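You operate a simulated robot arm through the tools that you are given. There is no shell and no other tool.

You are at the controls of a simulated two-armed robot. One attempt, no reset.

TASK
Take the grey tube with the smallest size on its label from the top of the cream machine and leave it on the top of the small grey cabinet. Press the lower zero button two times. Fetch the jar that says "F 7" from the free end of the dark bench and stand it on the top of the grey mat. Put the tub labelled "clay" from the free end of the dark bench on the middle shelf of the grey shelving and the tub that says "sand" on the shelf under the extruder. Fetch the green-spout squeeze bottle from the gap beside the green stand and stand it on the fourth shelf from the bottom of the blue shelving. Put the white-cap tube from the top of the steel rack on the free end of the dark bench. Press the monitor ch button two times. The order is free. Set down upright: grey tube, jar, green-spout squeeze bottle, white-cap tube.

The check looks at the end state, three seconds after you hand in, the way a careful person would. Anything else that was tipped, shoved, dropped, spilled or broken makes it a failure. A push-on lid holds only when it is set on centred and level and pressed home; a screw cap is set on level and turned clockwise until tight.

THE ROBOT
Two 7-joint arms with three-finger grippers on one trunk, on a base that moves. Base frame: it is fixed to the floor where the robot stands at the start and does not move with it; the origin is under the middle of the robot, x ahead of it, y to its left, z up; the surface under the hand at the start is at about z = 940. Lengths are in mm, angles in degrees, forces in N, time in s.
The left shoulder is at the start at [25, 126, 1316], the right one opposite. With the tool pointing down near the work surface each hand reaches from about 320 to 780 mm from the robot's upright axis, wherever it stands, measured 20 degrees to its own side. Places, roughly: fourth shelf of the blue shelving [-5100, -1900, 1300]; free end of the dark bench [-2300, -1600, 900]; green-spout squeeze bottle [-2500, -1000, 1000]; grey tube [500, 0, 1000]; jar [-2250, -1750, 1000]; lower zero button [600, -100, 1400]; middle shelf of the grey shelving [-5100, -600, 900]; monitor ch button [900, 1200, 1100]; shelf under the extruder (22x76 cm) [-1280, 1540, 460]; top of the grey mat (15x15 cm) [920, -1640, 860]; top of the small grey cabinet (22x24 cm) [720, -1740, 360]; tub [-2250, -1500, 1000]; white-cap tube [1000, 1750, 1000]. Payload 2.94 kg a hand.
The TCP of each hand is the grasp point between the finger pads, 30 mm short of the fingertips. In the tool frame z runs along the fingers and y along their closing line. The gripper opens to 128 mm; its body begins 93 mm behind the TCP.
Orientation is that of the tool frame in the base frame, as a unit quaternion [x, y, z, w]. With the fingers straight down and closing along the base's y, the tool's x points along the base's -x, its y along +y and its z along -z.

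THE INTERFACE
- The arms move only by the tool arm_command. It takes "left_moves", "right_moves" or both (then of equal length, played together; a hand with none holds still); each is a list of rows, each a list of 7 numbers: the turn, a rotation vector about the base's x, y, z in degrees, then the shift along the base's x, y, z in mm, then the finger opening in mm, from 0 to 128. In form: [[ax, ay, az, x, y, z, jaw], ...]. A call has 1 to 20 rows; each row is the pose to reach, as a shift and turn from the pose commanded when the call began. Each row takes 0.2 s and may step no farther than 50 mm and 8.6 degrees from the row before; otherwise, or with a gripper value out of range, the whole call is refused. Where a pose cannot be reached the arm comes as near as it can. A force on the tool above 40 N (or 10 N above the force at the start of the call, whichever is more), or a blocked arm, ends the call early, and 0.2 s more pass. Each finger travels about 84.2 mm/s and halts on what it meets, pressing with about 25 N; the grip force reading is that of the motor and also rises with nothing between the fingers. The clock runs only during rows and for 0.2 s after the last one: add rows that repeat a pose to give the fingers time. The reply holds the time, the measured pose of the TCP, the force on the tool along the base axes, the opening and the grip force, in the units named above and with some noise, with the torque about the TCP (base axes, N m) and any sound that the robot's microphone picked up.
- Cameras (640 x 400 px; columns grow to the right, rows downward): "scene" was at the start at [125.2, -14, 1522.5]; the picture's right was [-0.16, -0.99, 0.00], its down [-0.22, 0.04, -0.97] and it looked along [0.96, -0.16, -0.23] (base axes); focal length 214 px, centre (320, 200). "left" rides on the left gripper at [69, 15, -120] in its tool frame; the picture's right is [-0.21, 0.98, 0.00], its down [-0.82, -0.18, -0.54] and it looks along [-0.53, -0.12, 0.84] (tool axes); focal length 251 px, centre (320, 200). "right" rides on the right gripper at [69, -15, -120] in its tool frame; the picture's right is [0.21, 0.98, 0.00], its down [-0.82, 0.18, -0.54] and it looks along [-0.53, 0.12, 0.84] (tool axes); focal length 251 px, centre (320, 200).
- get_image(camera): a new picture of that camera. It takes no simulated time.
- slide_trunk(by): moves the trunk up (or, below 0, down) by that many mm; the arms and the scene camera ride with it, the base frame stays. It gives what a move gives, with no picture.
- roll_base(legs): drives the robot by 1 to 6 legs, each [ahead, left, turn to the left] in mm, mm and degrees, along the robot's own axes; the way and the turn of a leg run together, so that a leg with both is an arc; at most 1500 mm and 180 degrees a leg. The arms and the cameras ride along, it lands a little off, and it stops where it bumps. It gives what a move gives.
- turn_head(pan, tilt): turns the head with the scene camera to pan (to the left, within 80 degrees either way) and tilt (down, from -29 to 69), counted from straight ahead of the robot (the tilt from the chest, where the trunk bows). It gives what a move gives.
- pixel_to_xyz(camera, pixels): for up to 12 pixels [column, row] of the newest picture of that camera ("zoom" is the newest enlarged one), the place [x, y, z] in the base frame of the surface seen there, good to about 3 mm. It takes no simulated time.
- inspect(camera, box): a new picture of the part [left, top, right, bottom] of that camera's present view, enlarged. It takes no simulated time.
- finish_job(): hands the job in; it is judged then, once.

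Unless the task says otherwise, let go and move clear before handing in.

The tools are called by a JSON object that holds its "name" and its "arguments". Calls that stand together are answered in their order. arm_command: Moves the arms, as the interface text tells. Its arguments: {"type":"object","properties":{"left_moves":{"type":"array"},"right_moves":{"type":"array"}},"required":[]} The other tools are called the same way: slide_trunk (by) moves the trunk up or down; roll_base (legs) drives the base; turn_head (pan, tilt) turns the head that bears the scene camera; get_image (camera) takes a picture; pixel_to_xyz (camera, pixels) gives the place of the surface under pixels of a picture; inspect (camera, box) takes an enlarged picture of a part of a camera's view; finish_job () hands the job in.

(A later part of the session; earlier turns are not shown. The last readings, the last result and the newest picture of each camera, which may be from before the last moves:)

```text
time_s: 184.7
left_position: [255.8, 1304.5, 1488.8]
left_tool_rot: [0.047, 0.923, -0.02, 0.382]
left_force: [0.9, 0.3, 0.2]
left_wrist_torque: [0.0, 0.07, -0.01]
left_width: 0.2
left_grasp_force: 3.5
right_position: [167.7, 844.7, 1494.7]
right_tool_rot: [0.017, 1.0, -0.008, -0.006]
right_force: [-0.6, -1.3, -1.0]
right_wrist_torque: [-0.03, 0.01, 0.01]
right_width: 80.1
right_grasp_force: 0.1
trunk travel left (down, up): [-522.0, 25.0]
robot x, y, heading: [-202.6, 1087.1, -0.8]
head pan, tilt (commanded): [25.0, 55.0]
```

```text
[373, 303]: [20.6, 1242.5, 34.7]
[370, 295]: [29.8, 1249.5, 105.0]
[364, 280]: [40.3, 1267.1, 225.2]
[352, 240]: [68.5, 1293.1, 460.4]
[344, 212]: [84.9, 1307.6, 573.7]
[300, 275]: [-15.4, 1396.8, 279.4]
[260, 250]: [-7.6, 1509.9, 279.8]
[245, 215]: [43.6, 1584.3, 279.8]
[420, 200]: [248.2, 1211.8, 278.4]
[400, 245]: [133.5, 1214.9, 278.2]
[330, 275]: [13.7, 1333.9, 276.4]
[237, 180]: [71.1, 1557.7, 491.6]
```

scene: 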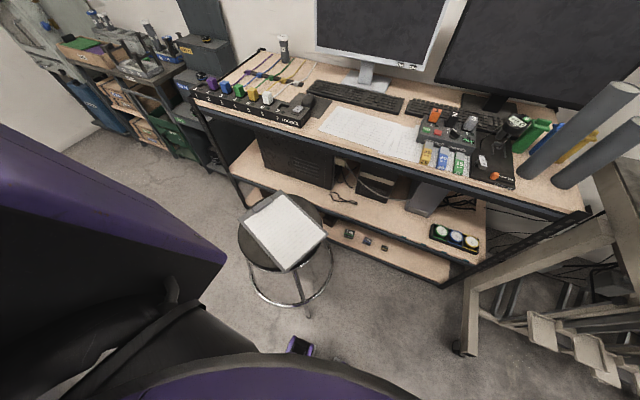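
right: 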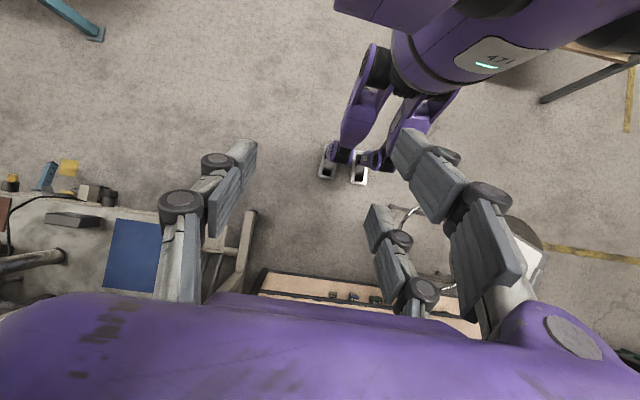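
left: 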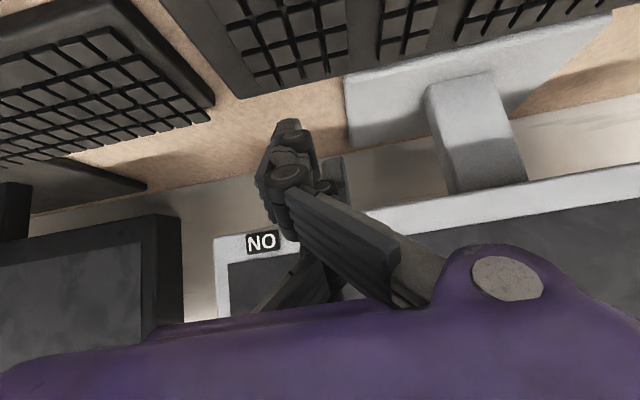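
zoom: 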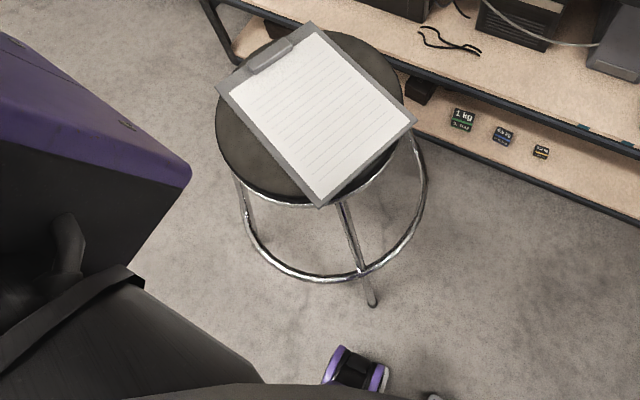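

The stool did not move (its leg is still at [20,1242]); the base simply keeps ≈262 mm clearance. I'll go around it with a wider berth.

{"name": "roll_base", "arguments": {"legs": [[-165, 0, 0], [0, 900, 0]]}}

{"name": "turn_head", "arguments": {"pan": -5, "tilt": 30}}

{"name": "get_image", "arguments": {"camera": "scene"}}

```text
time_s: 194.1
left_position: [110.0, 2213.4, 1488.7]
left_tool_rot: [0.052, 0.923, -0.02, 0.382]
left_force: [0.3, 0.2, -0.4]
left_wrist_torque: [0.0, 0.01, 0.02]
left_width: 0.3
left_grasp_force: 2.9
right_position: [17.1, 1754.2, 1494.9]
right_tool_rot: [0.023, 1.0, -0.008, -0.007]
right_force: [0.3, -0.2, 0.7]
right_wrist_torque: [0.0, -0.02, 0.01]
right_width: 80.2
right_grasp_force: 0.0
trunk travel left (down, up): [-522.0, 25.0]
robot x, y, heading: [-347.9, 2003.6, -1.7]
head pan, tilt (commanded): [25.0, 55.0]
```

```text
time_s: 195.0
left_position: [109.6, 2214.7, 1488.6]
left_tool_rot: [0.053, 0.922, -0.021, 0.382]
left_force: [-0.6, 0.0, 0.2]
left_wrist_torque: [0.03, -0.02, -0.03]
left_width: 0.0
left_grasp_force: 3.4
right_position: [17.0, 1754.6, 1494.1]
right_tool_rot: [0.022, 1.0, -0.008, -0.007]
right_force: [0.5, 0.6, 0.0]
right_wrist_torque: [0.0, 0.0, 0.01]
right_width: 80.1
right_grasp_force: 0.1
trunk travel left (down, up): [-522.0, 25.0]
robot x, y, heading: [-348.9, 2005.9, -1.6]
head pan, tilt (commanded): [-5.0, 30.0]
```

```text
taken
```

scene: 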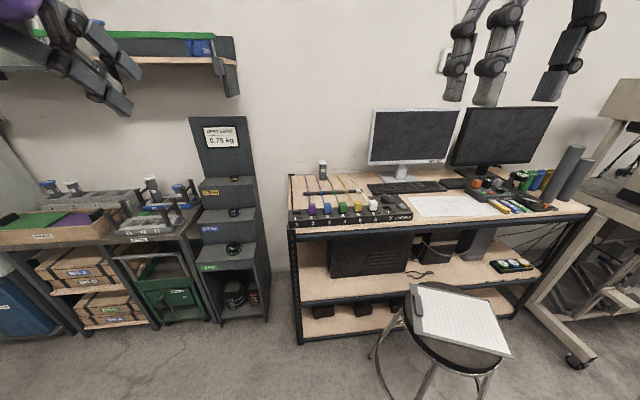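

{"name": "inspect", "arguments": {"camera": "scene", "box": [270, 150, 430, 240]}}

{"name": "pixel_to_xyz", "arguments": {"camera": "scene", "pixels": [[322, 162], [322, 175], [318, 170], [326, 170], [297, 342], [215, 320], [265, 315], [270, 200], [230, 260], [290, 225], [410, 215], [300, 195]]}}

```text
4.00 times, centred on (350, 195) of scene
```

zoom: 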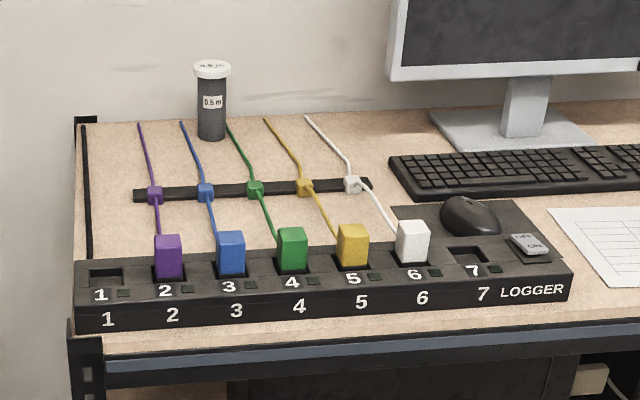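

```text
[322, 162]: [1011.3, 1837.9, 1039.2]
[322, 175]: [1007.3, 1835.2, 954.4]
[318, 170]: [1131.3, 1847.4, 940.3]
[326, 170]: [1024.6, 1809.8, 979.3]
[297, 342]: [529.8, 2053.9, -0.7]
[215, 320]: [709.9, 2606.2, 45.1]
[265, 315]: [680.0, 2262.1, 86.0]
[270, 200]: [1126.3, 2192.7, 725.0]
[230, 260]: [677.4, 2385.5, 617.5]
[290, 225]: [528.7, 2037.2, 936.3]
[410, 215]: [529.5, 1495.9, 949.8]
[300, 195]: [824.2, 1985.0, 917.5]
```

{"name": "pixel_to_xyz", "arguments": {"camera": "zoom", "pixels": [[212, 72], [196, 70], [228, 70], [200, 100], [224, 100], [212, 105], [212, 133], [212, 64], [183, 130], [235, 140], [150, 160], [245, 240]]}}

```text
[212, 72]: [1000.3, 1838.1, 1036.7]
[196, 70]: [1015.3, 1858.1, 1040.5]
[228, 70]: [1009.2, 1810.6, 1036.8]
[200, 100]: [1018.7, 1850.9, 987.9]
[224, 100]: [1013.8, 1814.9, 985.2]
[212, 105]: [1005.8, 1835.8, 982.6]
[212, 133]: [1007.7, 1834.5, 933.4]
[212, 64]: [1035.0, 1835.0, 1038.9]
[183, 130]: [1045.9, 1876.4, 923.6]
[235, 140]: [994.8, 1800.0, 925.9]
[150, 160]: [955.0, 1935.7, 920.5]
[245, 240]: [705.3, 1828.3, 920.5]
```

The white-cap tube: centre ≈[1025,1834], Ø≈40, z 922–1039, label "0.5 m". I'll advance the base to the desk (x≈235) and reach with the right hand tilted about 28°.

{"name": "roll_base", "arguments": {"legs": [[500, 15, 1.6], [78, 0, 0]]}}

{"name": "turn_head", "arguments": {"pan": -15, "tilt": 30}}

{"name": "get_image", "arguments": {"camera": "scene"}}

{"name": "get_image", "arguments": {"camera": "right"}}

```text
time_s: 198.6
left_position: [668.2, 2233.2, 1490.2]
left_tool_rot: [0.041, 0.922, -0.016, 0.384]
left_force: [-0.5, 0.2, 0.0]
left_wrist_torque: [0.01, -0.06, -0.03]
left_width: 0.1
left_grasp_force: 2.8
right_position: [585.7, 1770.3, 1496.5]
right_tool_rot: [0.01, 1.0, -0.007, -0.004]
right_force: [-2.2, 0.2, 0.3]
right_wrist_torque: [0.01, -0.06, 0.01]
right_width: 79.8
right_grasp_force: 0.0
trunk travel left (down, up): [-522.0, 25.0]
robot x, y, heading: [220.4, 2010.2, -0.1]
head pan, tilt (commanded): [-5.0, 30.0]
```

```text
time_s: 199.3
left_position: [674.2, 2232.0, 1487.3]
left_tool_rot: [0.041, 0.923, -0.016, 0.381]
left_force: [0.0, -0.9, 0.0]
left_wrist_torque: [-0.03, 0.0, 0.0]
left_width: 0.1
left_grasp_force: 3.4
right_position: [592.5, 1770.9, 1494.6]
right_tool_rot: [0.01, 1.0, -0.009, -0.007]
right_force: [0.0, 0.5, -0.6]
right_wrist_torque: [-0.05, 0.02, 0.04]
right_width: 80.1
right_grasp_force: 0.0
trunk travel left (down, up): [-522.0, 25.0]
robot x, y, heading: [219.4, 2007.6, -0.3]
head pan, tilt (commanded): [-15.0, 30.0]
```

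```text
taken
```

scene: 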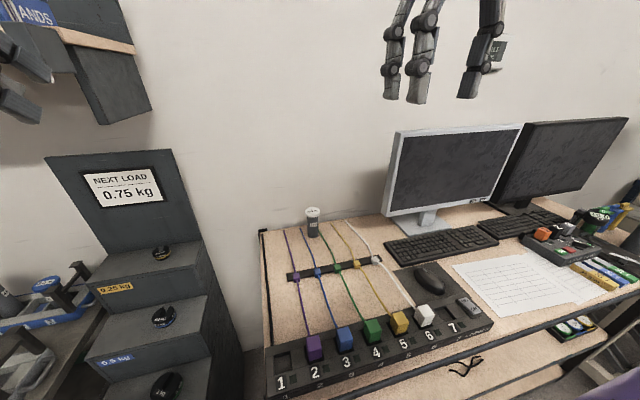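

```text
taken
```

right: 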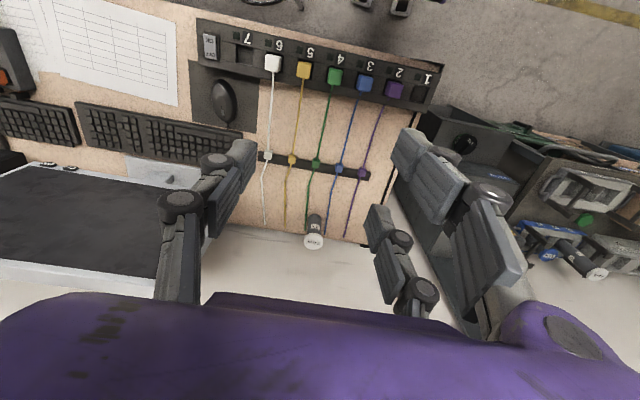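

Left hand may be near the wall shelf; check the distances and refine the tube position.

{"name": "pixel_to_xyz", "arguments": {"camera": "scene", "pixels": [[60, 25], [125, 45], [135, 105], [75, 70], [20, 70], [312, 210], [313, 228]]}}

{"name": "pixel_to_xyz", "arguments": {"camera": "right", "pixels": [[314, 241], [306, 241], [322, 241], [314, 234], [314, 247], [314, 222], [308, 222], [321, 222]]}}

{"name": "inspect", "arguments": {"camera": "right", "box": [250, 180, 380, 270]}}

```text
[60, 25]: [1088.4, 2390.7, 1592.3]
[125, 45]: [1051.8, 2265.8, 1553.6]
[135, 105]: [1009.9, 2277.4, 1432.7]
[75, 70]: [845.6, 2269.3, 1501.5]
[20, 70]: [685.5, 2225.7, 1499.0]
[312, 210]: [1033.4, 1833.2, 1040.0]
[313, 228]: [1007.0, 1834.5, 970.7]
```

```text
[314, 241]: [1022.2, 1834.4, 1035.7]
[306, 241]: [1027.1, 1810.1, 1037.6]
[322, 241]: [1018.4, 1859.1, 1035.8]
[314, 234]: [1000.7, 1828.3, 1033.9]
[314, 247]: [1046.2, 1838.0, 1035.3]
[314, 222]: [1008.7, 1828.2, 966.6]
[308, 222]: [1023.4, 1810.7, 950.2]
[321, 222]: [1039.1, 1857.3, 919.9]
```

```text
4.44 times, centred on (315, 225) of right
```

zoom: 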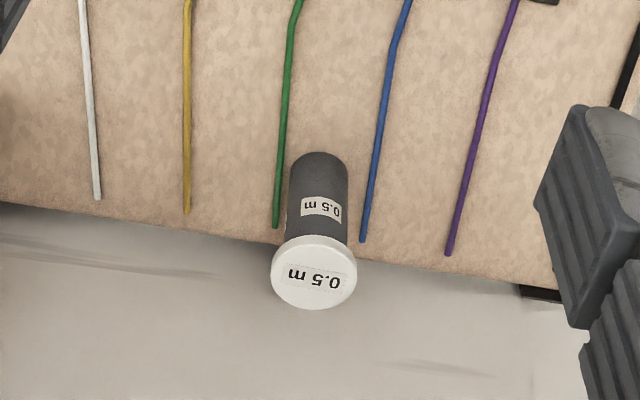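

Tube centre [1023,1834]. Move the right hand to a pre-grasp 120 mm back along a 28°-tilted axis, jaw 90.

{"name": "arm_command", "arguments": {"right_moves": [[0, -7, 0, 30, 5, -38, 90], [0, -14, 0, 62, 10, -74, 90], [0, -21, 0, 94, 16, -108, 90], [0, -28, 0, 126, 21, -142, 90], [0, -28, 0, 158, 26, -176, 90], [0, -28, 0, 190, 31, -210, 90], [0, -28, 0, 222, 36, -244, 90], [0, -28, 0, 254, 42, -278, 90], [0, -28, 0, 286, 48, -312, 90], [0, -28, 0, 318, 54, -346, 90], [0, -28, 0, 348, 60, -378, 90], [0, -28, 0, 375, 63, -404, 90], [0, -28, 0, 375, 63, -404, 90]]}}

{"name": "get_image", "arguments": {"camera": "right"}}

{"name": "get_image", "arguments": {"camera": "scene"}}

```text
time_s: 202.1
left_position: [670.3, 2234.2, 1489.4]
left_tool_rot: [0.041, 0.923, -0.016, 0.383]
left_force: [-0.4, -0.4, -0.7]
left_wrist_torque: [-0.01, -0.04, -0.02]
left_width: 0.0
left_grasp_force: 3.5
right_position: [870.6, 1774.5, 1136.2]
right_tool_rot: [0.012, 0.971, -0.005, 0.238]
right_force: [-0.6, -0.2, 1.0]
right_wrist_torque: [-0.01, -0.05, -0.03]
right_width: 90.2
right_grasp_force: 0.1
right hand out of reach, approached as far as the arm can: row 9, 10, 11, 12, 13
trunk travel left (down, up): [-522.0, 25.0]
robot x, y, heading: [218.1, 2010.3, -0.1]
head pan, tilt (commanded): [-15.0, 30.0]
```

```text
taken
```

right: 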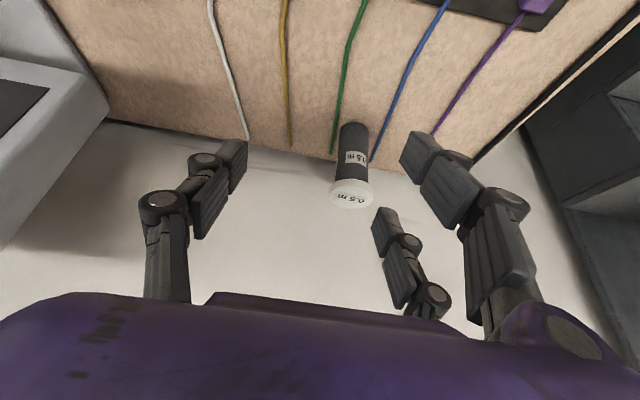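

```text
taken
```

scene: 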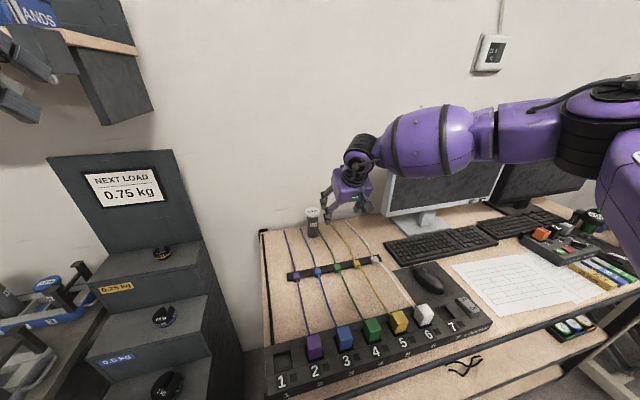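

Reach is limited in this orientation; the right arm prefers pointing inward (yaw to the left). I'll raise the hand, then turn the base +9° and move a little closer so I can approach with the tool yawed about +35°.

{"name": "arm_command", "arguments": {"right_moves": [[0, 0, 0, -35, 0, 35, 90], [0, 0, 0, -70, 0, 70, 90], [0, 0, 0, -110, 0, 90, 90]]}}

{"name": "roll_base", "arguments": {"legs": [[22, -8, 9]]}}

{"name": "get_image", "arguments": {"camera": "right"}}

```text
time_s: 202.9
left_position: [672.0, 2231.1, 1488.8]
left_tool_rot: [0.042, 0.923, -0.017, 0.383]
left_force: [-0.6, -0.3, -0.1]
left_wrist_torque: [0.03, 0.0, -0.01]
left_width: 0.2
left_grasp_force: 3.2
right_position: [762.4, 1775.0, 1223.7]
right_tool_rot: [0.013, 0.972, -0.005, 0.236]
right_force: [-0.1, -0.7, -0.8]
right_wrist_torque: [0.02, -0.01, 0.04]
right_width: 89.7
right_grasp_force: 0.0
trunk travel left (down, up): [-522.0, 25.0]
robot x, y, heading: [220.2, 2008.1, -0.0]
head pan, tilt (commanded): [-15.0, 30.0]
```

```text
time_s: 204.1
left_position: [657.2, 2288.1, 1486.3]
left_tool_rot: [-0.028, 0.924, 0.012, 0.381]
left_force: [1.2, -0.2, -0.9]
left_wrist_torque: [-0.02, 0.01, -0.03]
left_width: 0.0
left_grasp_force: 2.7
right_position: [815.2, 1849.5, 1222.2]
right_tool_rot: [-0.06, 0.97, 0.013, 0.236]
right_force: [0.0, 0.5, -0.3]
right_wrist_torque: [-0.01, -0.01, 0.0]
right_width: 90.0
right_grasp_force: 0.1
trunk travel left (down, up): [-522.0, 25.0]
robot x, y, heading: [240.4, 2000.7, 8.3]
head pan, tilt (commanded): [-15.0, 30.0]
stopped in leg 1: the robot was blocked; the commanded pose is now the measured one
```

```text
taken
```

right: 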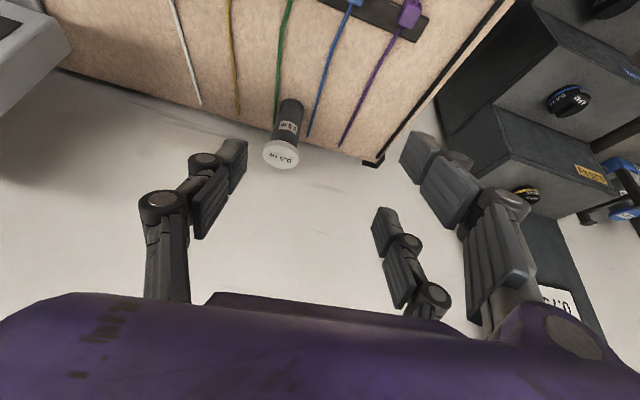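

Now yaw the right hand +27° more and move to the pre-grasp [977,1803,1091].

{"name": "arm_command", "arguments": {"right_moves": [[0, 0, 6.75, 15, -12, -5, 90], [0, 0, 13.5, 30, -24, -12, 90], [0, 0, 20.25, 50, -36, -30, 90], [0, 0, 27, 80, -42, -55, 90], [0, 0, 27, 110, -44, -85, 90], [0, 0, 27, 137, -46, -108, 90], [0, 0, 27, 162, -46, -131, 90], [0, 0, 27, 162, -46, -131, 90]]}}

{"name": "get_image", "arguments": {"camera": "right"}}

{"name": "get_image", "arguments": {"camera": "scene"}}

```text
time_s: 205.9
left_position: [653.5, 2287.4, 1487.1]
left_tool_rot: [-0.028, 0.923, 0.011, 0.383]
left_force: [-0.4, 0.4, -0.2]
left_wrist_torque: [-0.01, -0.03, -0.01]
left_width: 0.1
left_grasp_force: 3.0
right_position: [925.6, 1833.7, 1098.7]
right_tool_rot: [-0.277, 0.93, 0.057, 0.233]
right_force: [0.6, -0.6, -0.3]
right_wrist_torque: [-0.02, -0.04, -0.03]
right_width: 89.9
right_grasp_force: 0.1
right hand out of reach, approached as far as the arm can: row 4, 5, 6, 7, 8
trunk travel left (down, up): [-522.0, 25.0]
robot x, y, heading: [241.1, 1999.7, 8.4]
head pan, tilt (commanded): [-15.0, 30.0]
```

```text
taken
```

right: 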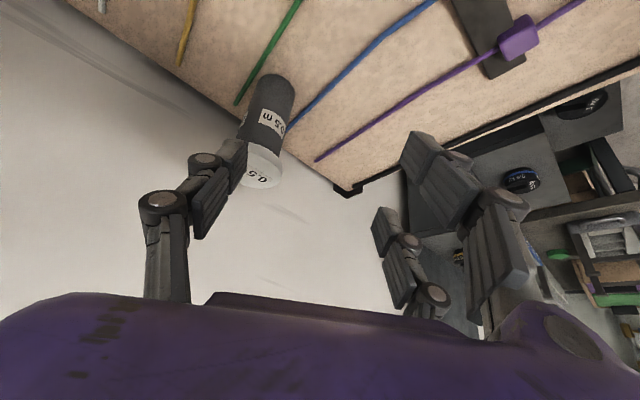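

```text
taken
```

scene: 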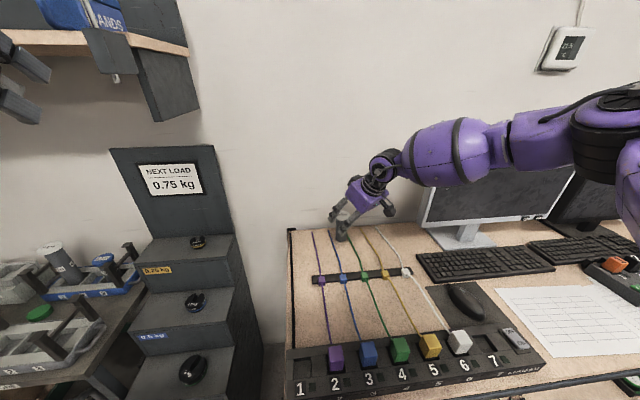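

The tilt reduces reach here. A better spot is the corner left of the desk (≈[410,2293]), only 765 mm from the tube, where a near-vertical grasp is possible. Retract the right hand first and tuck the left arm lower.

{"name": "arm_command", "arguments": {"right_moves": [[-0.7, 2.8, -4.7, -25, -8, 35, 90], [-1.4, 5.6, -9.4, -55, -15, 70, 90], [-2.1, 8.3, -14.2, -85, -22, 105, 90], [-2.8, 11.1, -18.9, -115, -30, 140, 90], [-3.5, 13.9, -23.6, -145, -38, 175, 90], [-4.2, 16.7, -28.4, -178, -45, 205, 90], [-4.9, 19.4, -33.1, -212, -52, 230, 90], [-5.6, 22.2, -37.8, -250, -60, 250, 90], [-5.6, 22.2, -37.8, -290, -60, 260, 90]], "left_moves": [[0, 0, 0, -30, 0, -10, 0], [0, 0, 0, -60, 0, -20, 0], [0, 0, 0, -85, -5, -45, 0], [0, 0, 0, -100, -10, -75, 0], [0, 0, 0, -110, -15, -110, 0], [0, 0, 0, -120, -20, -145, 0], [0, 0, 0, -125, -25, -180, 0], [0, 0, 0, -130, -30, -215, 0], [0, 0, 0, -130, -30, -240, 0]]}}

{"name": "turn_head", "arguments": {"pan": 20, "tilt": 35}}

{"name": "get_image", "arguments": {"camera": "scene"}}

```text
time_s: 207.9
left_position: [602.0, 2288.4, 1311.6]
left_tool_rot: [-0.028, 0.923, 0.013, 0.384]
left_force: [-0.7, -0.1, 0.4]
left_wrist_torque: [0.03, -0.01, 0.03]
left_width: 0.0
left_grasp_force: 3.0
left hand out of reach, approached as far as the arm can: row 5, 6, 7, 8, 9
right_position: [629.9, 1768.5, 1356.0]
right_tool_rot: [0.037, 0.998, -0.001, 0.044]
right_force: [-0.5, -0.5, -0.4]
right_wrist_torque: [0.03, -0.09, 0.02]
right_width: 90.4
right_grasp_force: 0.1
trunk travel left (down, up): [-522.0, 25.0]
robot x, y, heading: [237.8, 1997.6, 8.2]
head pan, tilt (commanded): [-15.0, 30.0]
```

```text
time_s: 208.9
left_position: [604.2, 2290.8, 1313.5]
left_tool_rot: [-0.028, 0.923, 0.011, 0.383]
left_force: [-0.8, 0.0, 0.1]
left_wrist_torque: [0.02, -0.01, -0.03]
left_width: 0.0
left_grasp_force: 3.0
right_position: [635.8, 1770.2, 1355.3]
right_tool_rot: [0.037, 0.998, -0.001, 0.042]
right_force: [-0.5, -0.1, 0.3]
right_wrist_torque: [0.01, -0.02, 0.0]
right_width: 89.9
right_grasp_force: 0.1
trunk travel left (down, up): [-522.0, 25.0]
robot x, y, heading: [237.6, 1998.6, 8.6]
head pan, tilt (commanded): [20.0, 35.0]
```

```text
taken
```

scene: 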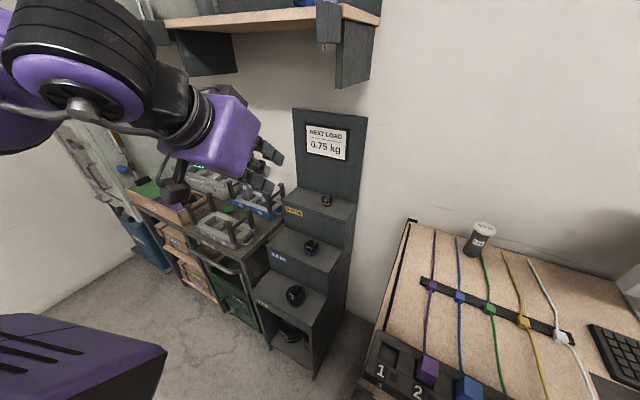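

{"name": "pixel_to_xyz", "arguments": {"camera": "scene", "pixels": [[313, 375], [270, 345], [345, 320], [318, 330], [365, 375], [378, 330], [410, 225], [330, 30], [250, 20], [350, 80], [350, 150], [300, 115]]}}

```text
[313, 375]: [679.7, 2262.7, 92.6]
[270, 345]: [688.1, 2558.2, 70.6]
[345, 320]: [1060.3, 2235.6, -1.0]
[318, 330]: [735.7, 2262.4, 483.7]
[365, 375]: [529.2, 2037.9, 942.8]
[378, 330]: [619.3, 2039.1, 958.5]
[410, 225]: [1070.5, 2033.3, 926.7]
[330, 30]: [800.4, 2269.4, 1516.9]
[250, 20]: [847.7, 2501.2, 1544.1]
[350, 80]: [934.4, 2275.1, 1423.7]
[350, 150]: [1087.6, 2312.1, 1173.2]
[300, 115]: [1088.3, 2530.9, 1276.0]
```

The rack is at x≥680, y 2262–2558, shelf front x≈848 at z>1420. I'll tuck the left hand (tool down, high, close) before entering that corner.

{"name": "arm_command", "arguments": {"left_moves": [[0, 7.5, 0, -13, -19, 38, 0], [0, 15, 0, -26, -39, 75, 0], [0, 22.5, 0, -40, -58, 113, 0], [0, 30, 0, -53, -78, 150, 0], [0, 37.5, 0, -66, -98, 188, 0], [0, 45, 0, -79, -117, 226, 0], [0, 45, 0, -79, -117, 226, 0]]}}

{"name": "roll_base", "arguments": {"legs": [[-80, 0, -8.6], [0, 295, 0]]}}

{"name": "get_image", "arguments": {"camera": "scene"}}

```text
time_s: 210.5
left_position: [523.6, 2178.0, 1533.4]
left_tool_rot: [-0.021, 1.0, 0.02, 0.001]
left_force: [0.8, 0.1, -0.3]
left_wrist_torque: [-0.04, -0.02, 0.03]
left_width: 0.0
left_grasp_force: 2.9
left hand out of reach, approached as far as the arm can: row 6, 7
right_position: [634.6, 1770.8, 1355.4]
right_tool_rot: [0.037, 0.998, -0.002, 0.043]
right_force: [-0.2, 0.2, -0.1]
right_wrist_torque: [0.02, -0.03, 0.01]
right_width: 90.1
right_grasp_force: 0.1
trunk travel left (down, up): [-522.0, 25.0]
robot x, y, heading: [239.8, 1999.0, 8.4]
head pan, tilt (commanded): [20.0, 35.0]
```

```text
time_s: 214.3
left_position: [467.6, 2422.9, 1533.0]
left_tool_rot: [0.055, 0.998, 0.02, 0.002]
left_force: [1.1, 0.3, 0.2]
left_wrist_torque: [0.0, -0.02, 0.02]
left_width: 0.0
left_grasp_force: 3.0
right_position: [514.9, 2004.7, 1356.0]
right_tool_rot: [0.112, 0.993, -0.004, 0.042]
right_force: [0.1, -0.6, -0.7]
right_wrist_torque: [-0.01, 0.01, 0.03]
right_width: 90.3
right_grasp_force: 0.1
trunk travel left (down, up): [-522.0, 25.0]
robot x, y, heading: [161.5, 2289.6, -0.2]
head pan, tilt (commanded): [20.0, 35.0]
```

```text
taken
```

scene: 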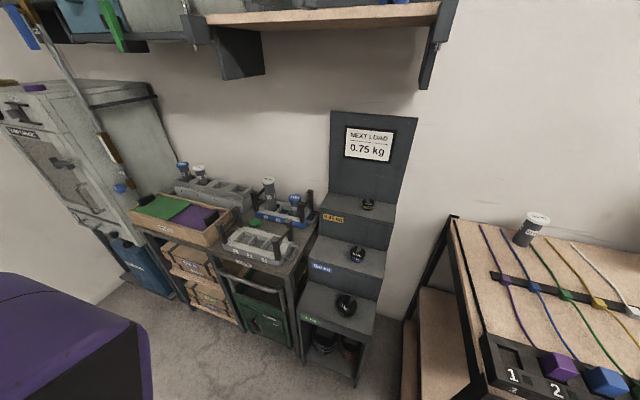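

Advance into the corner spot and turn −12°.

{"name": "roll_base", "arguments": {"legs": [[240, 0, 0], [0, 0, -12]]}}

{"name": "turn_head", "arguments": {"pan": -10, "tilt": 30}}

{"name": "get_image", "arguments": {"camera": "scene"}}

{"name": "get_image", "arguments": {"camera": "right"}}

```text
time_s: 216.2
left_position: [703.5, 2424.4, 1530.5]
left_tool_rot: [0.06, 0.998, 0.02, 0.001]
left_force: [0.9, 0.8, -0.3]
left_wrist_torque: [-0.01, 0.04, 0.04]
left_width: 0.0
left_grasp_force: 3.2
right_position: [745.9, 2004.7, 1354.3]
right_tool_rot: [0.118, 0.992, -0.005, 0.041]
right_force: [0.6, -0.5, 0.1]
right_wrist_torque: [-0.01, 0.02, -0.01]
right_width: 89.9
right_grasp_force: 0.1
trunk travel left (down, up): [-522.0, 25.0]
robot x, y, heading: [391.4, 2292.1, -0.9]
head pan, tilt (commanded): [20.0, 35.0]
stopped in leg 1: the robot was blocked; the commanded pose is now the measured one
```

```text
time_s: 217.2
left_position: [700.9, 2423.5, 1533.2]
left_tool_rot: [0.059, 0.998, 0.021, 0.001]
left_force: [-0.4, 0.4, -0.1]
left_wrist_torque: [0.0, 0.02, 0.01]
left_width: 0.0
left_grasp_force: 3.1
right_position: [744.1, 2003.9, 1353.6]
right_tool_rot: [0.117, 0.992, -0.004, 0.042]
right_force: [0.2, 0.9, -0.4]
right_wrist_torque: [-0.04, 0.03, 0.01]
right_width: 89.8
right_grasp_force: 0.1
trunk travel left (down, up): [-522.0, 25.0]
robot x, y, heading: [392.3, 2294.0, -0.9]
head pan, tilt (commanded): [-10.0, 30.0]
```

```text
taken
```

scene: 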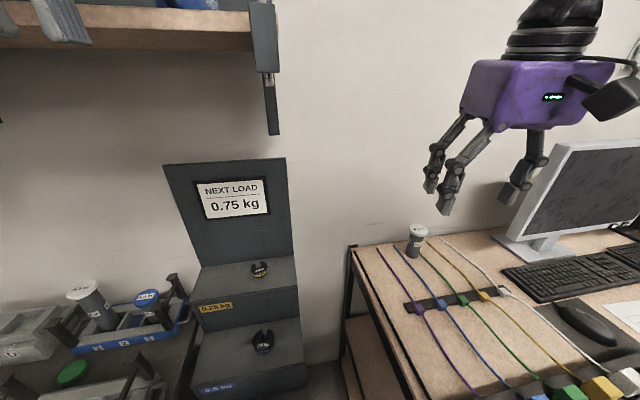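

```text
taken
```

right: 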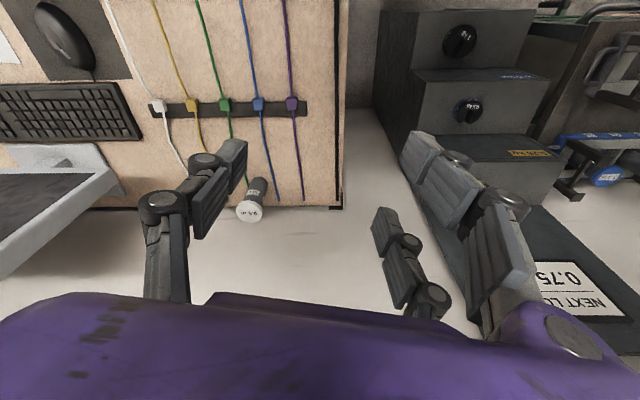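

Blocked 15 mm short, at [392,2293]; the tube is 780 mm away — right at the reach limit. Back off 4 mm, turn −14°, and try a near-vertical reach.

{"name": "roll_base", "arguments": {"legs": [[-4, 0, -13]]}}

{"name": "get_image", "arguments": {"camera": "right"}}

```text
time_s: 218.4
left_position: [718.2, 2352.3, 1531.1]
left_tool_rot: [0.171, 0.985, 0.021, 0.003]
left_force: [-0.2, -0.8, -0.5]
left_wrist_torque: [0.03, -0.03, -0.01]
left_width: 0.0
left_grasp_force: 3.5
right_position: [666.8, 1932.0, 1356.1]
right_tool_rot: [0.228, 0.973, -0.01, 0.041]
right_force: [-0.2, 0.6, 0.0]
right_wrist_torque: [-0.04, 0.01, -0.02]
right_width: 90.2
right_grasp_force: 0.1
trunk travel left (down, up): [-522.0, 25.0]
robot x, y, heading: [387.9, 2294.8, -14.0]
head pan, tilt (commanded): [-10.0, 30.0]
```

```text
taken
```

right: 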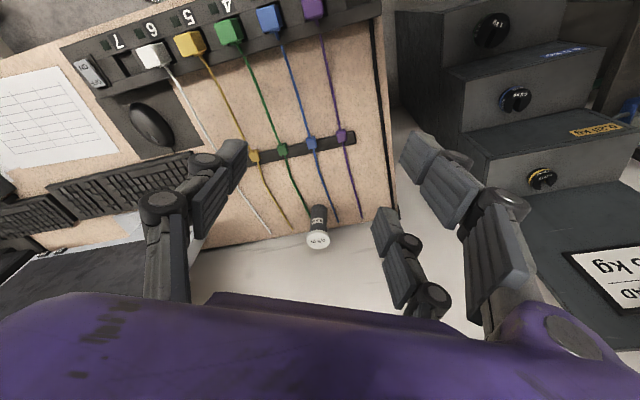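

Yaw −26°, tilt 5°. Move above the tube at z≈1110 and see whether it can be reached.

{"name": "arm_command", "arguments": {"right_moves": [[0, 0, 0, 34, -9, -24, 90], [0, 0, 0, 68, -18, -48, 90], [0, 0, 0, 102, -27, -72, 90], [0, 0, 0, 136, -36, -97, 90], [0, 0, 0, 170, -45, -122, 90], [0, 0, 0, 204, -54, -147, 90], [0, 0, 0, 238, -63, -172, 90], [0, 0, 0, 272, -72, -197, 90], [0, 0, 0, 306, -81, -222, 90], [0, 0, 0, 340, -90, -246, 90], [0, 0, 0, 355, -97, -246, 90], [0, 0, 0, 355, -97, -246, 90]]}}

{"name": "get_image", "arguments": {"camera": "right"}}

{"name": "get_image", "arguments": {"camera": "scene"}}

```text
time_s: 221.0
left_position: [717.2, 2352.5, 1532.3]
left_tool_rot: [0.171, 0.985, 0.02, 0.005]
left_force: [0.1, -0.3, 0.2]
left_wrist_torque: [-0.02, 0.02, -0.01]
left_width: 0.0
left_grasp_force: 3.2
right_position: [904.0, 1834.6, 1136.6]
right_tool_rot: [0.228, 0.973, -0.01, 0.043]
right_force: [-0.5, 0.6, -0.9]
right_wrist_torque: [0.0, -0.01, 0.0]
right_width: 89.8
right_grasp_force: 0.0
right hand out of reach, approached as far as the arm can: row 8, 9, 10, 11, 12
trunk travel left (down, up): [-522.0, 25.0]
robot x, y, heading: [388.1, 2295.6, -13.8]
head pan, tilt (commanded): [-10.0, 30.0]
```

```text
taken
```

right: 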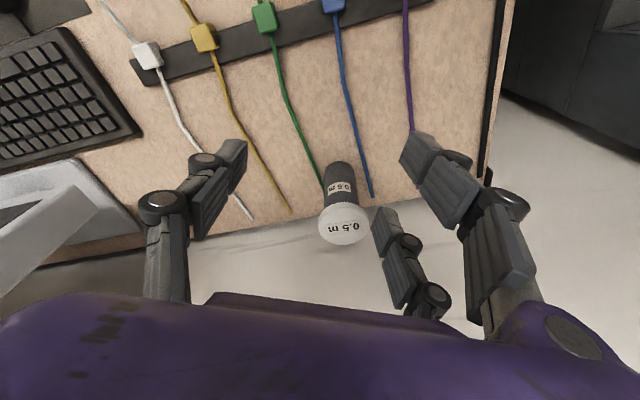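

```text
taken
```

scene: 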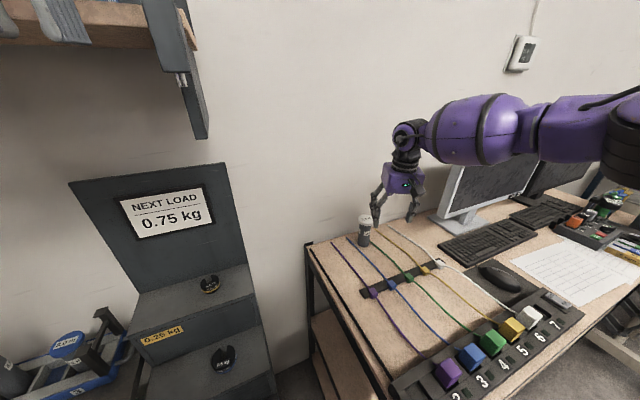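

Reach grows at lower heights, so I'll come in low: descend short of the tube and slide toward it. First measure the connector strip and cables under that path.

{"name": "pixel_to_xyz", "arguments": {"camera": "right", "pixels": [[147, 55], [205, 38], [265, 17], [333, 3], [180, 65], [300, 140], [350, 140], [407, 60], [343, 225], [320, 195], [410, 125], [240, 80]]}}

```text
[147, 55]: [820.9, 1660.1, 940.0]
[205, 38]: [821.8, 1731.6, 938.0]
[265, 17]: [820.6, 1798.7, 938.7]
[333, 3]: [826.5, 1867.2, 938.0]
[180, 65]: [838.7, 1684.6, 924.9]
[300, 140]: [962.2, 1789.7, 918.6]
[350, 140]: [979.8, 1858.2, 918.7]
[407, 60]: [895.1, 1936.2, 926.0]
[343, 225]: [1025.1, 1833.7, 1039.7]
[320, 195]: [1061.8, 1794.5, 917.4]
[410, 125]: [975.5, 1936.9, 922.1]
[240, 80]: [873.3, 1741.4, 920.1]
```

Cables and connectors are below z 940. Descend to [900,1891,992], then slide along the tool's forward direction toward the tube.

{"name": "arm_command", "arguments": {"right_moves": [[0, 0, 0, -2, 20, -40, 90], [0, 0, 0, -4, 40, -80, 90], [0, 0, 0, -4, 56, -120, 90], [0, 0, 0, -4, 57, -145, 90], [0, 0, 0, -4, 57, -145, 90]]}}

{"name": "get_image", "arguments": {"camera": "right"}}

```text
time_s: 222.2
left_position: [717.5, 2352.4, 1532.3]
left_tool_rot: [0.171, 0.985, 0.02, 0.004]
left_force: [-0.8, 0.9, 0.0]
left_wrist_torque: [0.0, 0.0, -0.01]
left_width: 0.0
left_grasp_force: 2.4
right_position: [856.2, 1878.1, 1028.5]
right_tool_rot: [0.227, 0.973, -0.008, 0.041]
right_force: [1.3, -0.1, -0.6]
right_wrist_torque: [-0.01, 0.03, -0.02]
right_width: 90.1
right_grasp_force: 0.0
right hand out of reach, approached as far as the arm can: row 1, 2, 3, 4, 5
trunk travel left (down, up): [-522.0, 25.0]
robot x, y, heading: [389.0, 2291.3, -13.9]
head pan, tilt (commanded): [-10.0, 30.0]
```

```text
taken
```

right: 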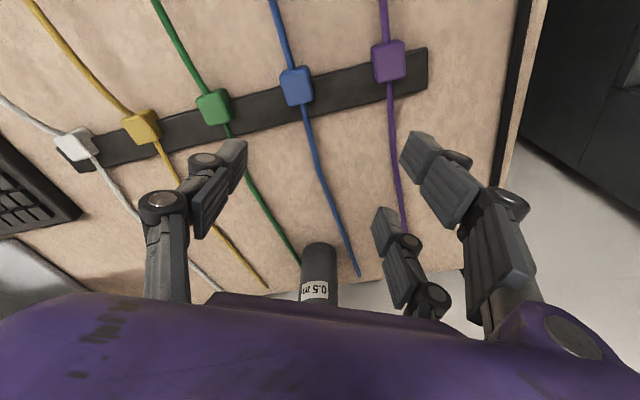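

Reach got worse with the tool yawed outward. I'll rotate the hand inward (+25° about z) and retry the advance.

{"name": "arm_command", "arguments": {"right_moves": [[0, 0, 8, 0, 0, 0, 90], [0, 0, 16, 0, 0, 0, 90], [0, 0, 24, 0, 0, 0, 90], [0, 0, 30, 0, 0, 0, 90], [0, 0, 30, 20, 5, -15, 90], [0, 0, 30, 44, 12, -35, 90], [0, 0, 30, 60, 12, -35, 90], [0, 0, 30, 60, 12, -35, 90]]}}

{"name": "get_image", "arguments": {"camera": "right"}}

{"name": "get_image", "arguments": {"camera": "scene"}}

```text
time_s: 224.0
left_position: [717.8, 2351.7, 1532.6]
left_tool_rot: [0.171, 0.985, 0.021, 0.005]
left_force: [0.7, 0.0, 0.3]
left_wrist_torque: [0.03, -0.01, 0.01]
left_width: 0.4
left_grasp_force: 3.3
right_position: [859.8, 1877.6, 1025.3]
right_tool_rot: [-0.032, 0.999, 0.002, 0.042]
right_force: [-0.7, 0.5, -1.0]
right_wrist_torque: [0.0, 0.02, 0.02]
right_width: 90.0
right_grasp_force: 0.1
right hand out of reach, approached as far as the arm can: row 5, 6, 7, 8
trunk travel left (down, up): [-522.0, 25.0]
robot x, y, heading: [389.9, 2295.8, -13.8]
head pan, tilt (commanded): [-10.0, 30.0]
```

```text
taken
```

right: 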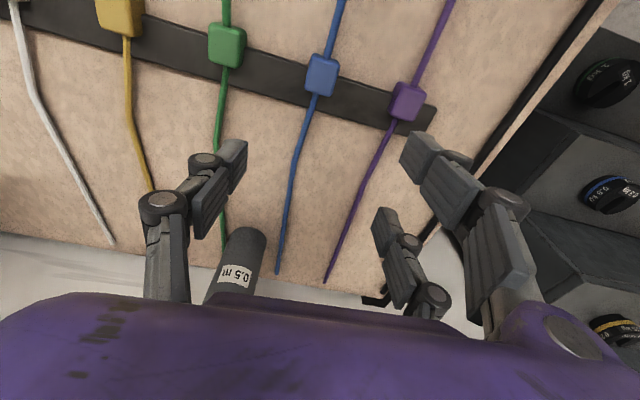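

```text
taken
```

scene: 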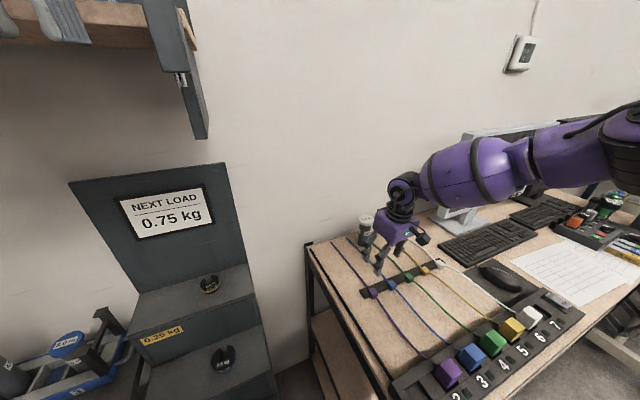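

The arm seems stuck in a high-elbow posture. I'll back out to open floor, and try re-posing the arm (low and near first, then extending) to find its real low reach.

{"name": "arm_command", "arguments": {"right_moves": [[0, 0, 0, -15, 5, 40, 90], [0, 0, 0, -40, 15, 80, 90], [0, 0, 0, -70, 25, 110, 90], [0, 0, 0, -105, 35, 140, 90], [0, 0, 0, -140, 45, 170, 90], [0, 0, 0, -175, 55, 200, 90], [0, 0, 0, -200, 60, 240, 90]]}}

{"name": "roll_base", "arguments": {"legs": [[-420, 0, 0]]}}

{"name": "arm_command", "arguments": {"right_moves": [[0, 0, 0, -40, 20, -30, 90], [0, 0, 0, -60, 30, -75, 90], [0, 0, 0, -70, 35, -120, 90], [0, 0, 0, -70, 35, -165, 90], [0, 0, 0, -70, 35, -210, 90], [0, 0, 0, -70, 35, -255, 90], [0, 0, 0, -70, 35, -300, 90], [0, 0, 0, -70, 35, -330, 90]]}}

```text
time_s: 225.6
left_position: [716.6, 2351.6, 1531.6]
left_tool_rot: [0.171, 0.985, 0.02, 0.004]
left_force: [-0.8, 0.8, -0.2]
left_wrist_torque: [0.03, -0.03, -0.01]
left_width: 0.0
left_grasp_force: 2.7
right_position: [658.9, 1939.7, 1264.1]
right_tool_rot: [-0.032, 0.999, 0.002, 0.042]
right_force: [0.3, -0.6, 0.7]
right_wrist_torque: [0.0, -0.01, -0.01]
right_width: 89.9
right_grasp_force: 0.0
trunk travel left (down, up): [-522.0, 25.0]
robot x, y, heading: [388.2, 2294.3, -13.6]
head pan, tilt (commanded): [-10.0, 30.0]
```

```text
time_s: 228.2
left_position: [311.3, 2449.1, 1531.3]
left_tool_rot: [0.175, 0.984, 0.021, 0.003]
left_force: [-0.5, 1.4, 0.8]
left_wrist_torque: [0.02, 0.01, 0.01]
left_width: 0.0
left_grasp_force: 3.3
right_position: [252.8, 2039.4, 1262.8]
right_tool_rot: [-0.028, 0.999, 0.002, 0.042]
right_force: [1.0, -0.2, -0.7]
right_wrist_torque: [-0.01, 0.0, -0.01]
right_width: 90.0
right_grasp_force: 0.1
trunk travel left (down, up): [-522.0, 25.0]
robot x, y, heading: [-20.3, 2394.4, -14.2]
head pan, tilt (commanded): [-10.0, 30.0]
```

```text
refused: row 1 steps farther than a row can; nothing moved
```

{"name": "arm_command", "arguments": {"right_moves": [[0, 0, 0, 20, 15, -25, 90], [0, 0, 0, 40, 28, -55, 90], [0, 0, 0, 60, 40, -90, 90], [0, 0, 0, 75, 50, -130, 90], [0, 0, 0, 85, 58, -170, 90], [0, 0, 0, 85, 58, -210, 90], [0, 0, 0, 85, 58, -250, 90], [0, 0, 0, 85, 58, -275, 90], [0, 0, 0, 85, 58, -275, 90]]}}

{"name": "turn_head", "arguments": {"pan": -30, "tilt": 25}}

{"name": "get_image", "arguments": {"camera": "scene"}}

```text
time_s: 230.2
left_position: [309.6, 2450.9, 1532.6]
left_tool_rot: [0.175, 0.984, 0.021, 0.004]
left_force: [-0.6, 0.5, 0.2]
left_wrist_torque: [0.0, -0.01, -0.01]
left_width: 0.0
left_grasp_force: 3.0
right_position: [334.5, 2098.8, 990.2]
right_tool_rot: [-0.027, 0.999, 0.002, 0.043]
right_force: [0.3, 0.1, -0.3]
right_wrist_torque: [0.01, -0.04, -0.02]
right_width: 89.7
right_grasp_force: 0.1
trunk travel left (down, up): [-522.0, 25.0]
robot x, y, heading: [-22.1, 2398.9, -14.4]
head pan, tilt (commanded): [-10.0, 30.0]
```

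```text
time_s: 231.0
left_position: [310.7, 2450.9, 1531.6]
left_tool_rot: [0.175, 0.984, 0.021, 0.004]
left_force: [0.2, -0.4, 0.1]
left_wrist_torque: [0.0, 0.0, 0.0]
left_width: 0.0
left_grasp_force: 3.1
right_position: [333.7, 2097.7, 989.0]
right_tool_rot: [-0.028, 0.999, 0.001, 0.043]
right_force: [-0.2, 0.1, -0.6]
right_wrist_torque: [0.0, 0.01, -0.02]
right_width: 90.0
right_grasp_force: 0.1
trunk travel left (down, up): [-522.0, 25.0]
robot x, y, heading: [-20.5, 2395.6, -14.4]
head pan, tilt (commanded): [-30.0, 25.0]
```

```text
taken
```

scene: 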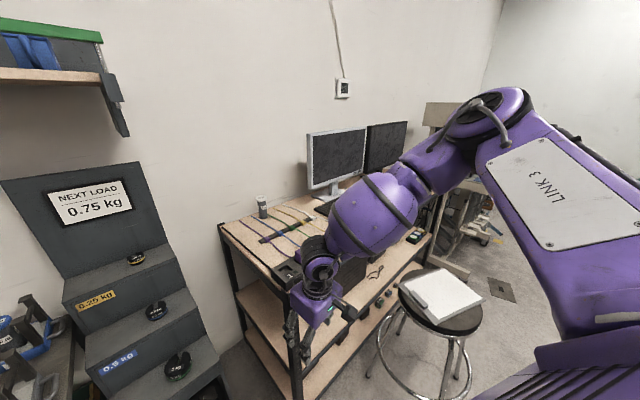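

Move 320 mm further back so the extension test happens in free space.

{"name": "roll_base", "arguments": {"legs": [[-330, 0, 0]]}}

{"name": "arm_command", "arguments": {"right_moves": [[0, 0, 0, 38, -23, 0, 90], [0, 0, 0, 76, -47, 0, 90], [0, 0, 0, 114, -72, 0, 90], [0, 0, 0, 152, -98, 0, 90], [0, 0, 0, 190, -124, 0, 90], [0, 0, 0, 228, -150, 0, 90], [0, 0, 0, 260, -172, 0, 90], [0, 0, 0, 290, -190, 0, 90]]}}

{"name": "get_image", "arguments": {"camera": "scene"}}

```text
time_s: 233.3
left_position: [-20.8, 2532.9, 1531.2]
left_tool_rot: [0.176, 0.984, 0.021, 0.003]
left_force: [0.1, -0.7, 0.1]
left_wrist_torque: [-0.01, 0.03, -0.01]
left_width: 0.0
left_grasp_force: 2.6
right_position: [1.2, 2180.2, 988.5]
right_tool_rot: [-0.025, 0.999, 0.002, 0.041]
right_force: [0.5, 0.1, -0.6]
right_wrist_torque: [0.02, 0.04, 0.0]
right_width: 90.1
right_grasp_force: 0.0
trunk travel left (down, up): [-522.0, 25.0]
robot x, y, heading: [-358.5, 2478.5, -14.3]
head pan, tilt (commanded): [-30.0, 25.0]
```

```text
time_s: 235.1
left_position: [-21.7, 2533.7, 1532.6]
left_tool_rot: [0.178, 0.984, 0.02, 0.004]
left_force: [-0.4, -0.7, 0.4]
left_wrist_torque: [0.0, -0.01, 0.04]
left_width: 0.1
left_grasp_force: 2.9
right_position: [127.2, 2029.4, 1042.3]
right_tool_rot: [-0.024, 0.999, 0.001, 0.044]
right_force: [-0.6, -0.2, -0.3]
right_wrist_torque: [-0.01, 0.02, -0.03]
right_width: 90.1
right_grasp_force: 0.0
right hand out of reach, approached as far as the arm can: row 2, 3, 4, 5, 6, 7, 8
trunk travel left (down, up): [-522.0, 25.0]
robot x, y, heading: [-355.2, 2481.8, -14.3]
head pan, tilt (commanded): [-30.0, 25.0]
```

```text
taken
```

scene: 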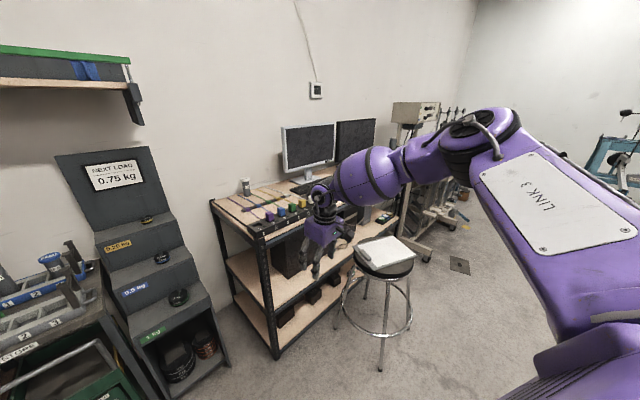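

Still limited at ≈660 mm. Let me measure the arm's current shape (elbow, forearm, wrist) to understand what constrains it.

{"name": "pixel_to_xyz", "arguments": {"camera": "scene", "pixels": [[490, 125], [465, 165], [430, 158], [400, 165], [365, 178], [325, 192], [322, 235], [545, 190], [580, 270], [600, 340], [580, 380], [520, 118]]}}

{"name": "inspect", "arguments": {"camera": "scene", "box": [280, 90, 640, 310]}}

```text
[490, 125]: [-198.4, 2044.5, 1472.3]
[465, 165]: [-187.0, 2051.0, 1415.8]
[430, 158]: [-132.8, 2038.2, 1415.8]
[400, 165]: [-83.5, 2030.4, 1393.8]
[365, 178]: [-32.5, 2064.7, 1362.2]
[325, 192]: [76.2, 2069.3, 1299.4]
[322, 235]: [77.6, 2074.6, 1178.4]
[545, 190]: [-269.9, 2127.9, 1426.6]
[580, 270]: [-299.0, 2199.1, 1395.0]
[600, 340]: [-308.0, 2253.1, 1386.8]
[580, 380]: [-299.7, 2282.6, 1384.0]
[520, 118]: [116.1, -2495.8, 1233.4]
```

```text
1.78 times, centred on (460, 200) of scene
```

zoom: 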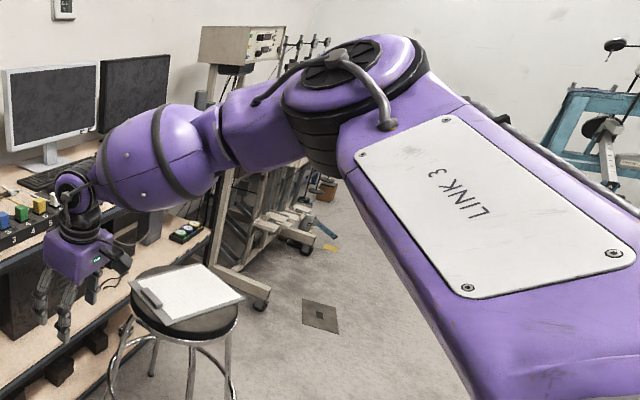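

The elbow hinge is vertical, so the arm should reach farther out to its own side. Test in free space: swing the right hand to the robot's right side (≈70° right) at z≈1000.

{"name": "arm_command", "arguments": {"right_moves": [[0, 0, 0, -36, -27, -3, 90], [0, 0, 0, -72, -55, -6, 90], [0, 0, 0, -108, -82, -10, 90], [0, 0, 0, -144, -110, -14, 90], [0, 0, 0, -180, -137, -18, 90], [0, 0, 0, -216, -165, -22, 90], [0, 0, 0, -252, -192, -26, 90], [0, 0, 0, -288, -220, -30, 90], [0, 0, 0, -324, -247, -34, 90], [0, 0, 0, -360, -275, -38, 90], [0, 0, 0, -396, -302, -42, 90], [0, 0, 0, -430, -329, -42, 90]]}}

{"name": "turn_head", "arguments": {"pan": -65, "tilt": 25}}

{"name": "get_image", "arguments": {"camera": "scene"}}

```text
time_s: 237.7
left_position: [-21.0, 2533.8, 1532.3]
left_tool_rot: [0.177, 0.984, 0.02, 0.004]
left_force: [-0.5, -1.0, 0.9]
left_wrist_torque: [-0.04, -0.01, -0.01]
left_width: 0.0
left_grasp_force: 2.7
right_position: [-146.2, 1916.6, 976.1]
right_tool_rot: [-0.008, 0.999, -0.029, 0.044]
right_force: [-0.1, 0.1, -0.1]
right_wrist_torque: [0.02, -0.03, 0.0]
right_width: 90.0
right_grasp_force: 0.1
right hand out of reach, approached as far as the arm can: row 1, 2, 3, 4, 5, 6, 7, 8, 9, 10, 11, 12
trunk travel left (down, up): [-522.0, 25.0]
robot x, y, heading: [-353.3, 2478.1, -14.3]
head pan, tilt (commanded): [-30.0, 25.0]
```

```text
time_s: 238.7
left_position: [-22.5, 2534.1, 1531.0]
left_tool_rot: [0.177, 0.984, 0.02, 0.004]
left_force: [0.6, 0.3, -0.8]
left_wrist_torque: [0.0, -0.01, 0.01]
left_width: 0.0
left_grasp_force: 2.4
right_position: [-148.0, 1917.0, 976.4]
right_tool_rot: [-0.007, 0.999, -0.029, 0.043]
right_force: [0.3, 0.3, 0.2]
right_wrist_torque: [0.0, 0.02, -0.03]
right_width: 89.9
right_grasp_force: 0.1
trunk travel left (down, up): [-522.0, 25.0]
robot x, y, heading: [-350.8, 2482.6, -14.5]
head pan, tilt (commanded): [-65.0, 25.0]
```

```text
taken
```

scene: 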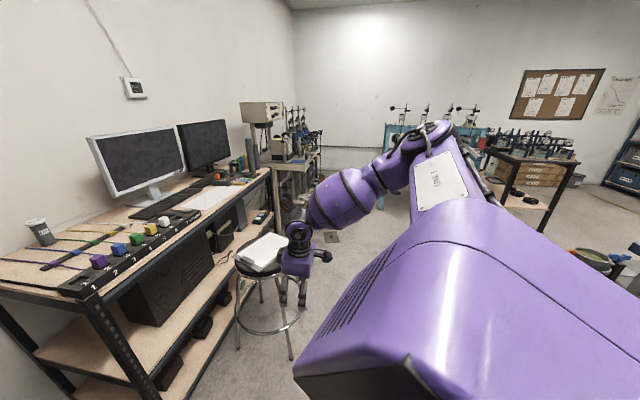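

The arm has wandered into a poor posture. I'll bring the right hand back to a mirror of the left arm's initial pose and then extend along the mirrored path that worked for the left arm.

{"name": "arm_command", "arguments": {"right_moves": [[0, 0, -1, 16, 23, 35, 90], [0, 0.4, -2, 32, 46, 70, 90], [0, 0.8, -3, 47, 69, 105, 90], [0, 1.2, -4, 63, 92, 141, 90], [0, 1.6, -5, 79, 115, 176, 90], [0, 2, -6, 95, 138, 211, 90], [0, 2.4, -7, 110, 161, 246, 90], [0, 2.8, -8, 126, 184, 281, 90], [0, 3.2, -9, 142, 207, 316, 90], [0, 3.6, -10, 158, 230, 351, 90], [0, 4, -12, 174, 253, 387, 90], [0, 4.4, -13, 189, 276, 422, 90], [0, 4.8, -14, 205, 299, 457, 90], [0, 5, -15, 221, 322, 492, 90], [0, 5, -15, 221, 322, 492, 90]]}}

{"name": "get_image", "arguments": {"camera": "scene"}}

```text
time_s: 241.9
left_position: [-21.4, 2533.7, 1531.2]
left_tool_rot: [0.177, 0.984, 0.021, 0.004]
left_force: [-0.3, 0.1, 0.1]
left_wrist_torque: [-0.01, 0.05, -0.01]
left_width: 0.2
left_grasp_force: 2.8
right_position: [27.0, 2198.5, 1448.5]
right_tool_rot: [0.122, 0.992, -0.033, -0.005]
right_force: [-0.4, 0.1, -0.5]
right_wrist_torque: [0.0, 0.05, 0.0]
right_width: 89.9
right_grasp_force: 0.1
right hand out of reach, approached as far as the arm can: row 13, 14, 15
trunk travel left (down, up): [-522.0, 25.0]
robot x, y, heading: [-352.2, 2482.1, -14.4]
head pan, tilt (commanded): [-65.0, 25.0]
```

```text
taken
```

scene: 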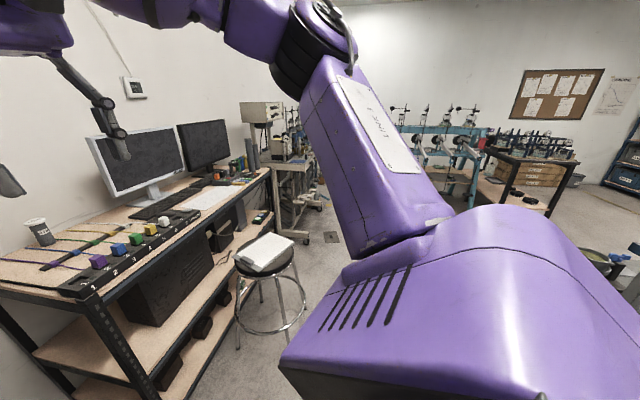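

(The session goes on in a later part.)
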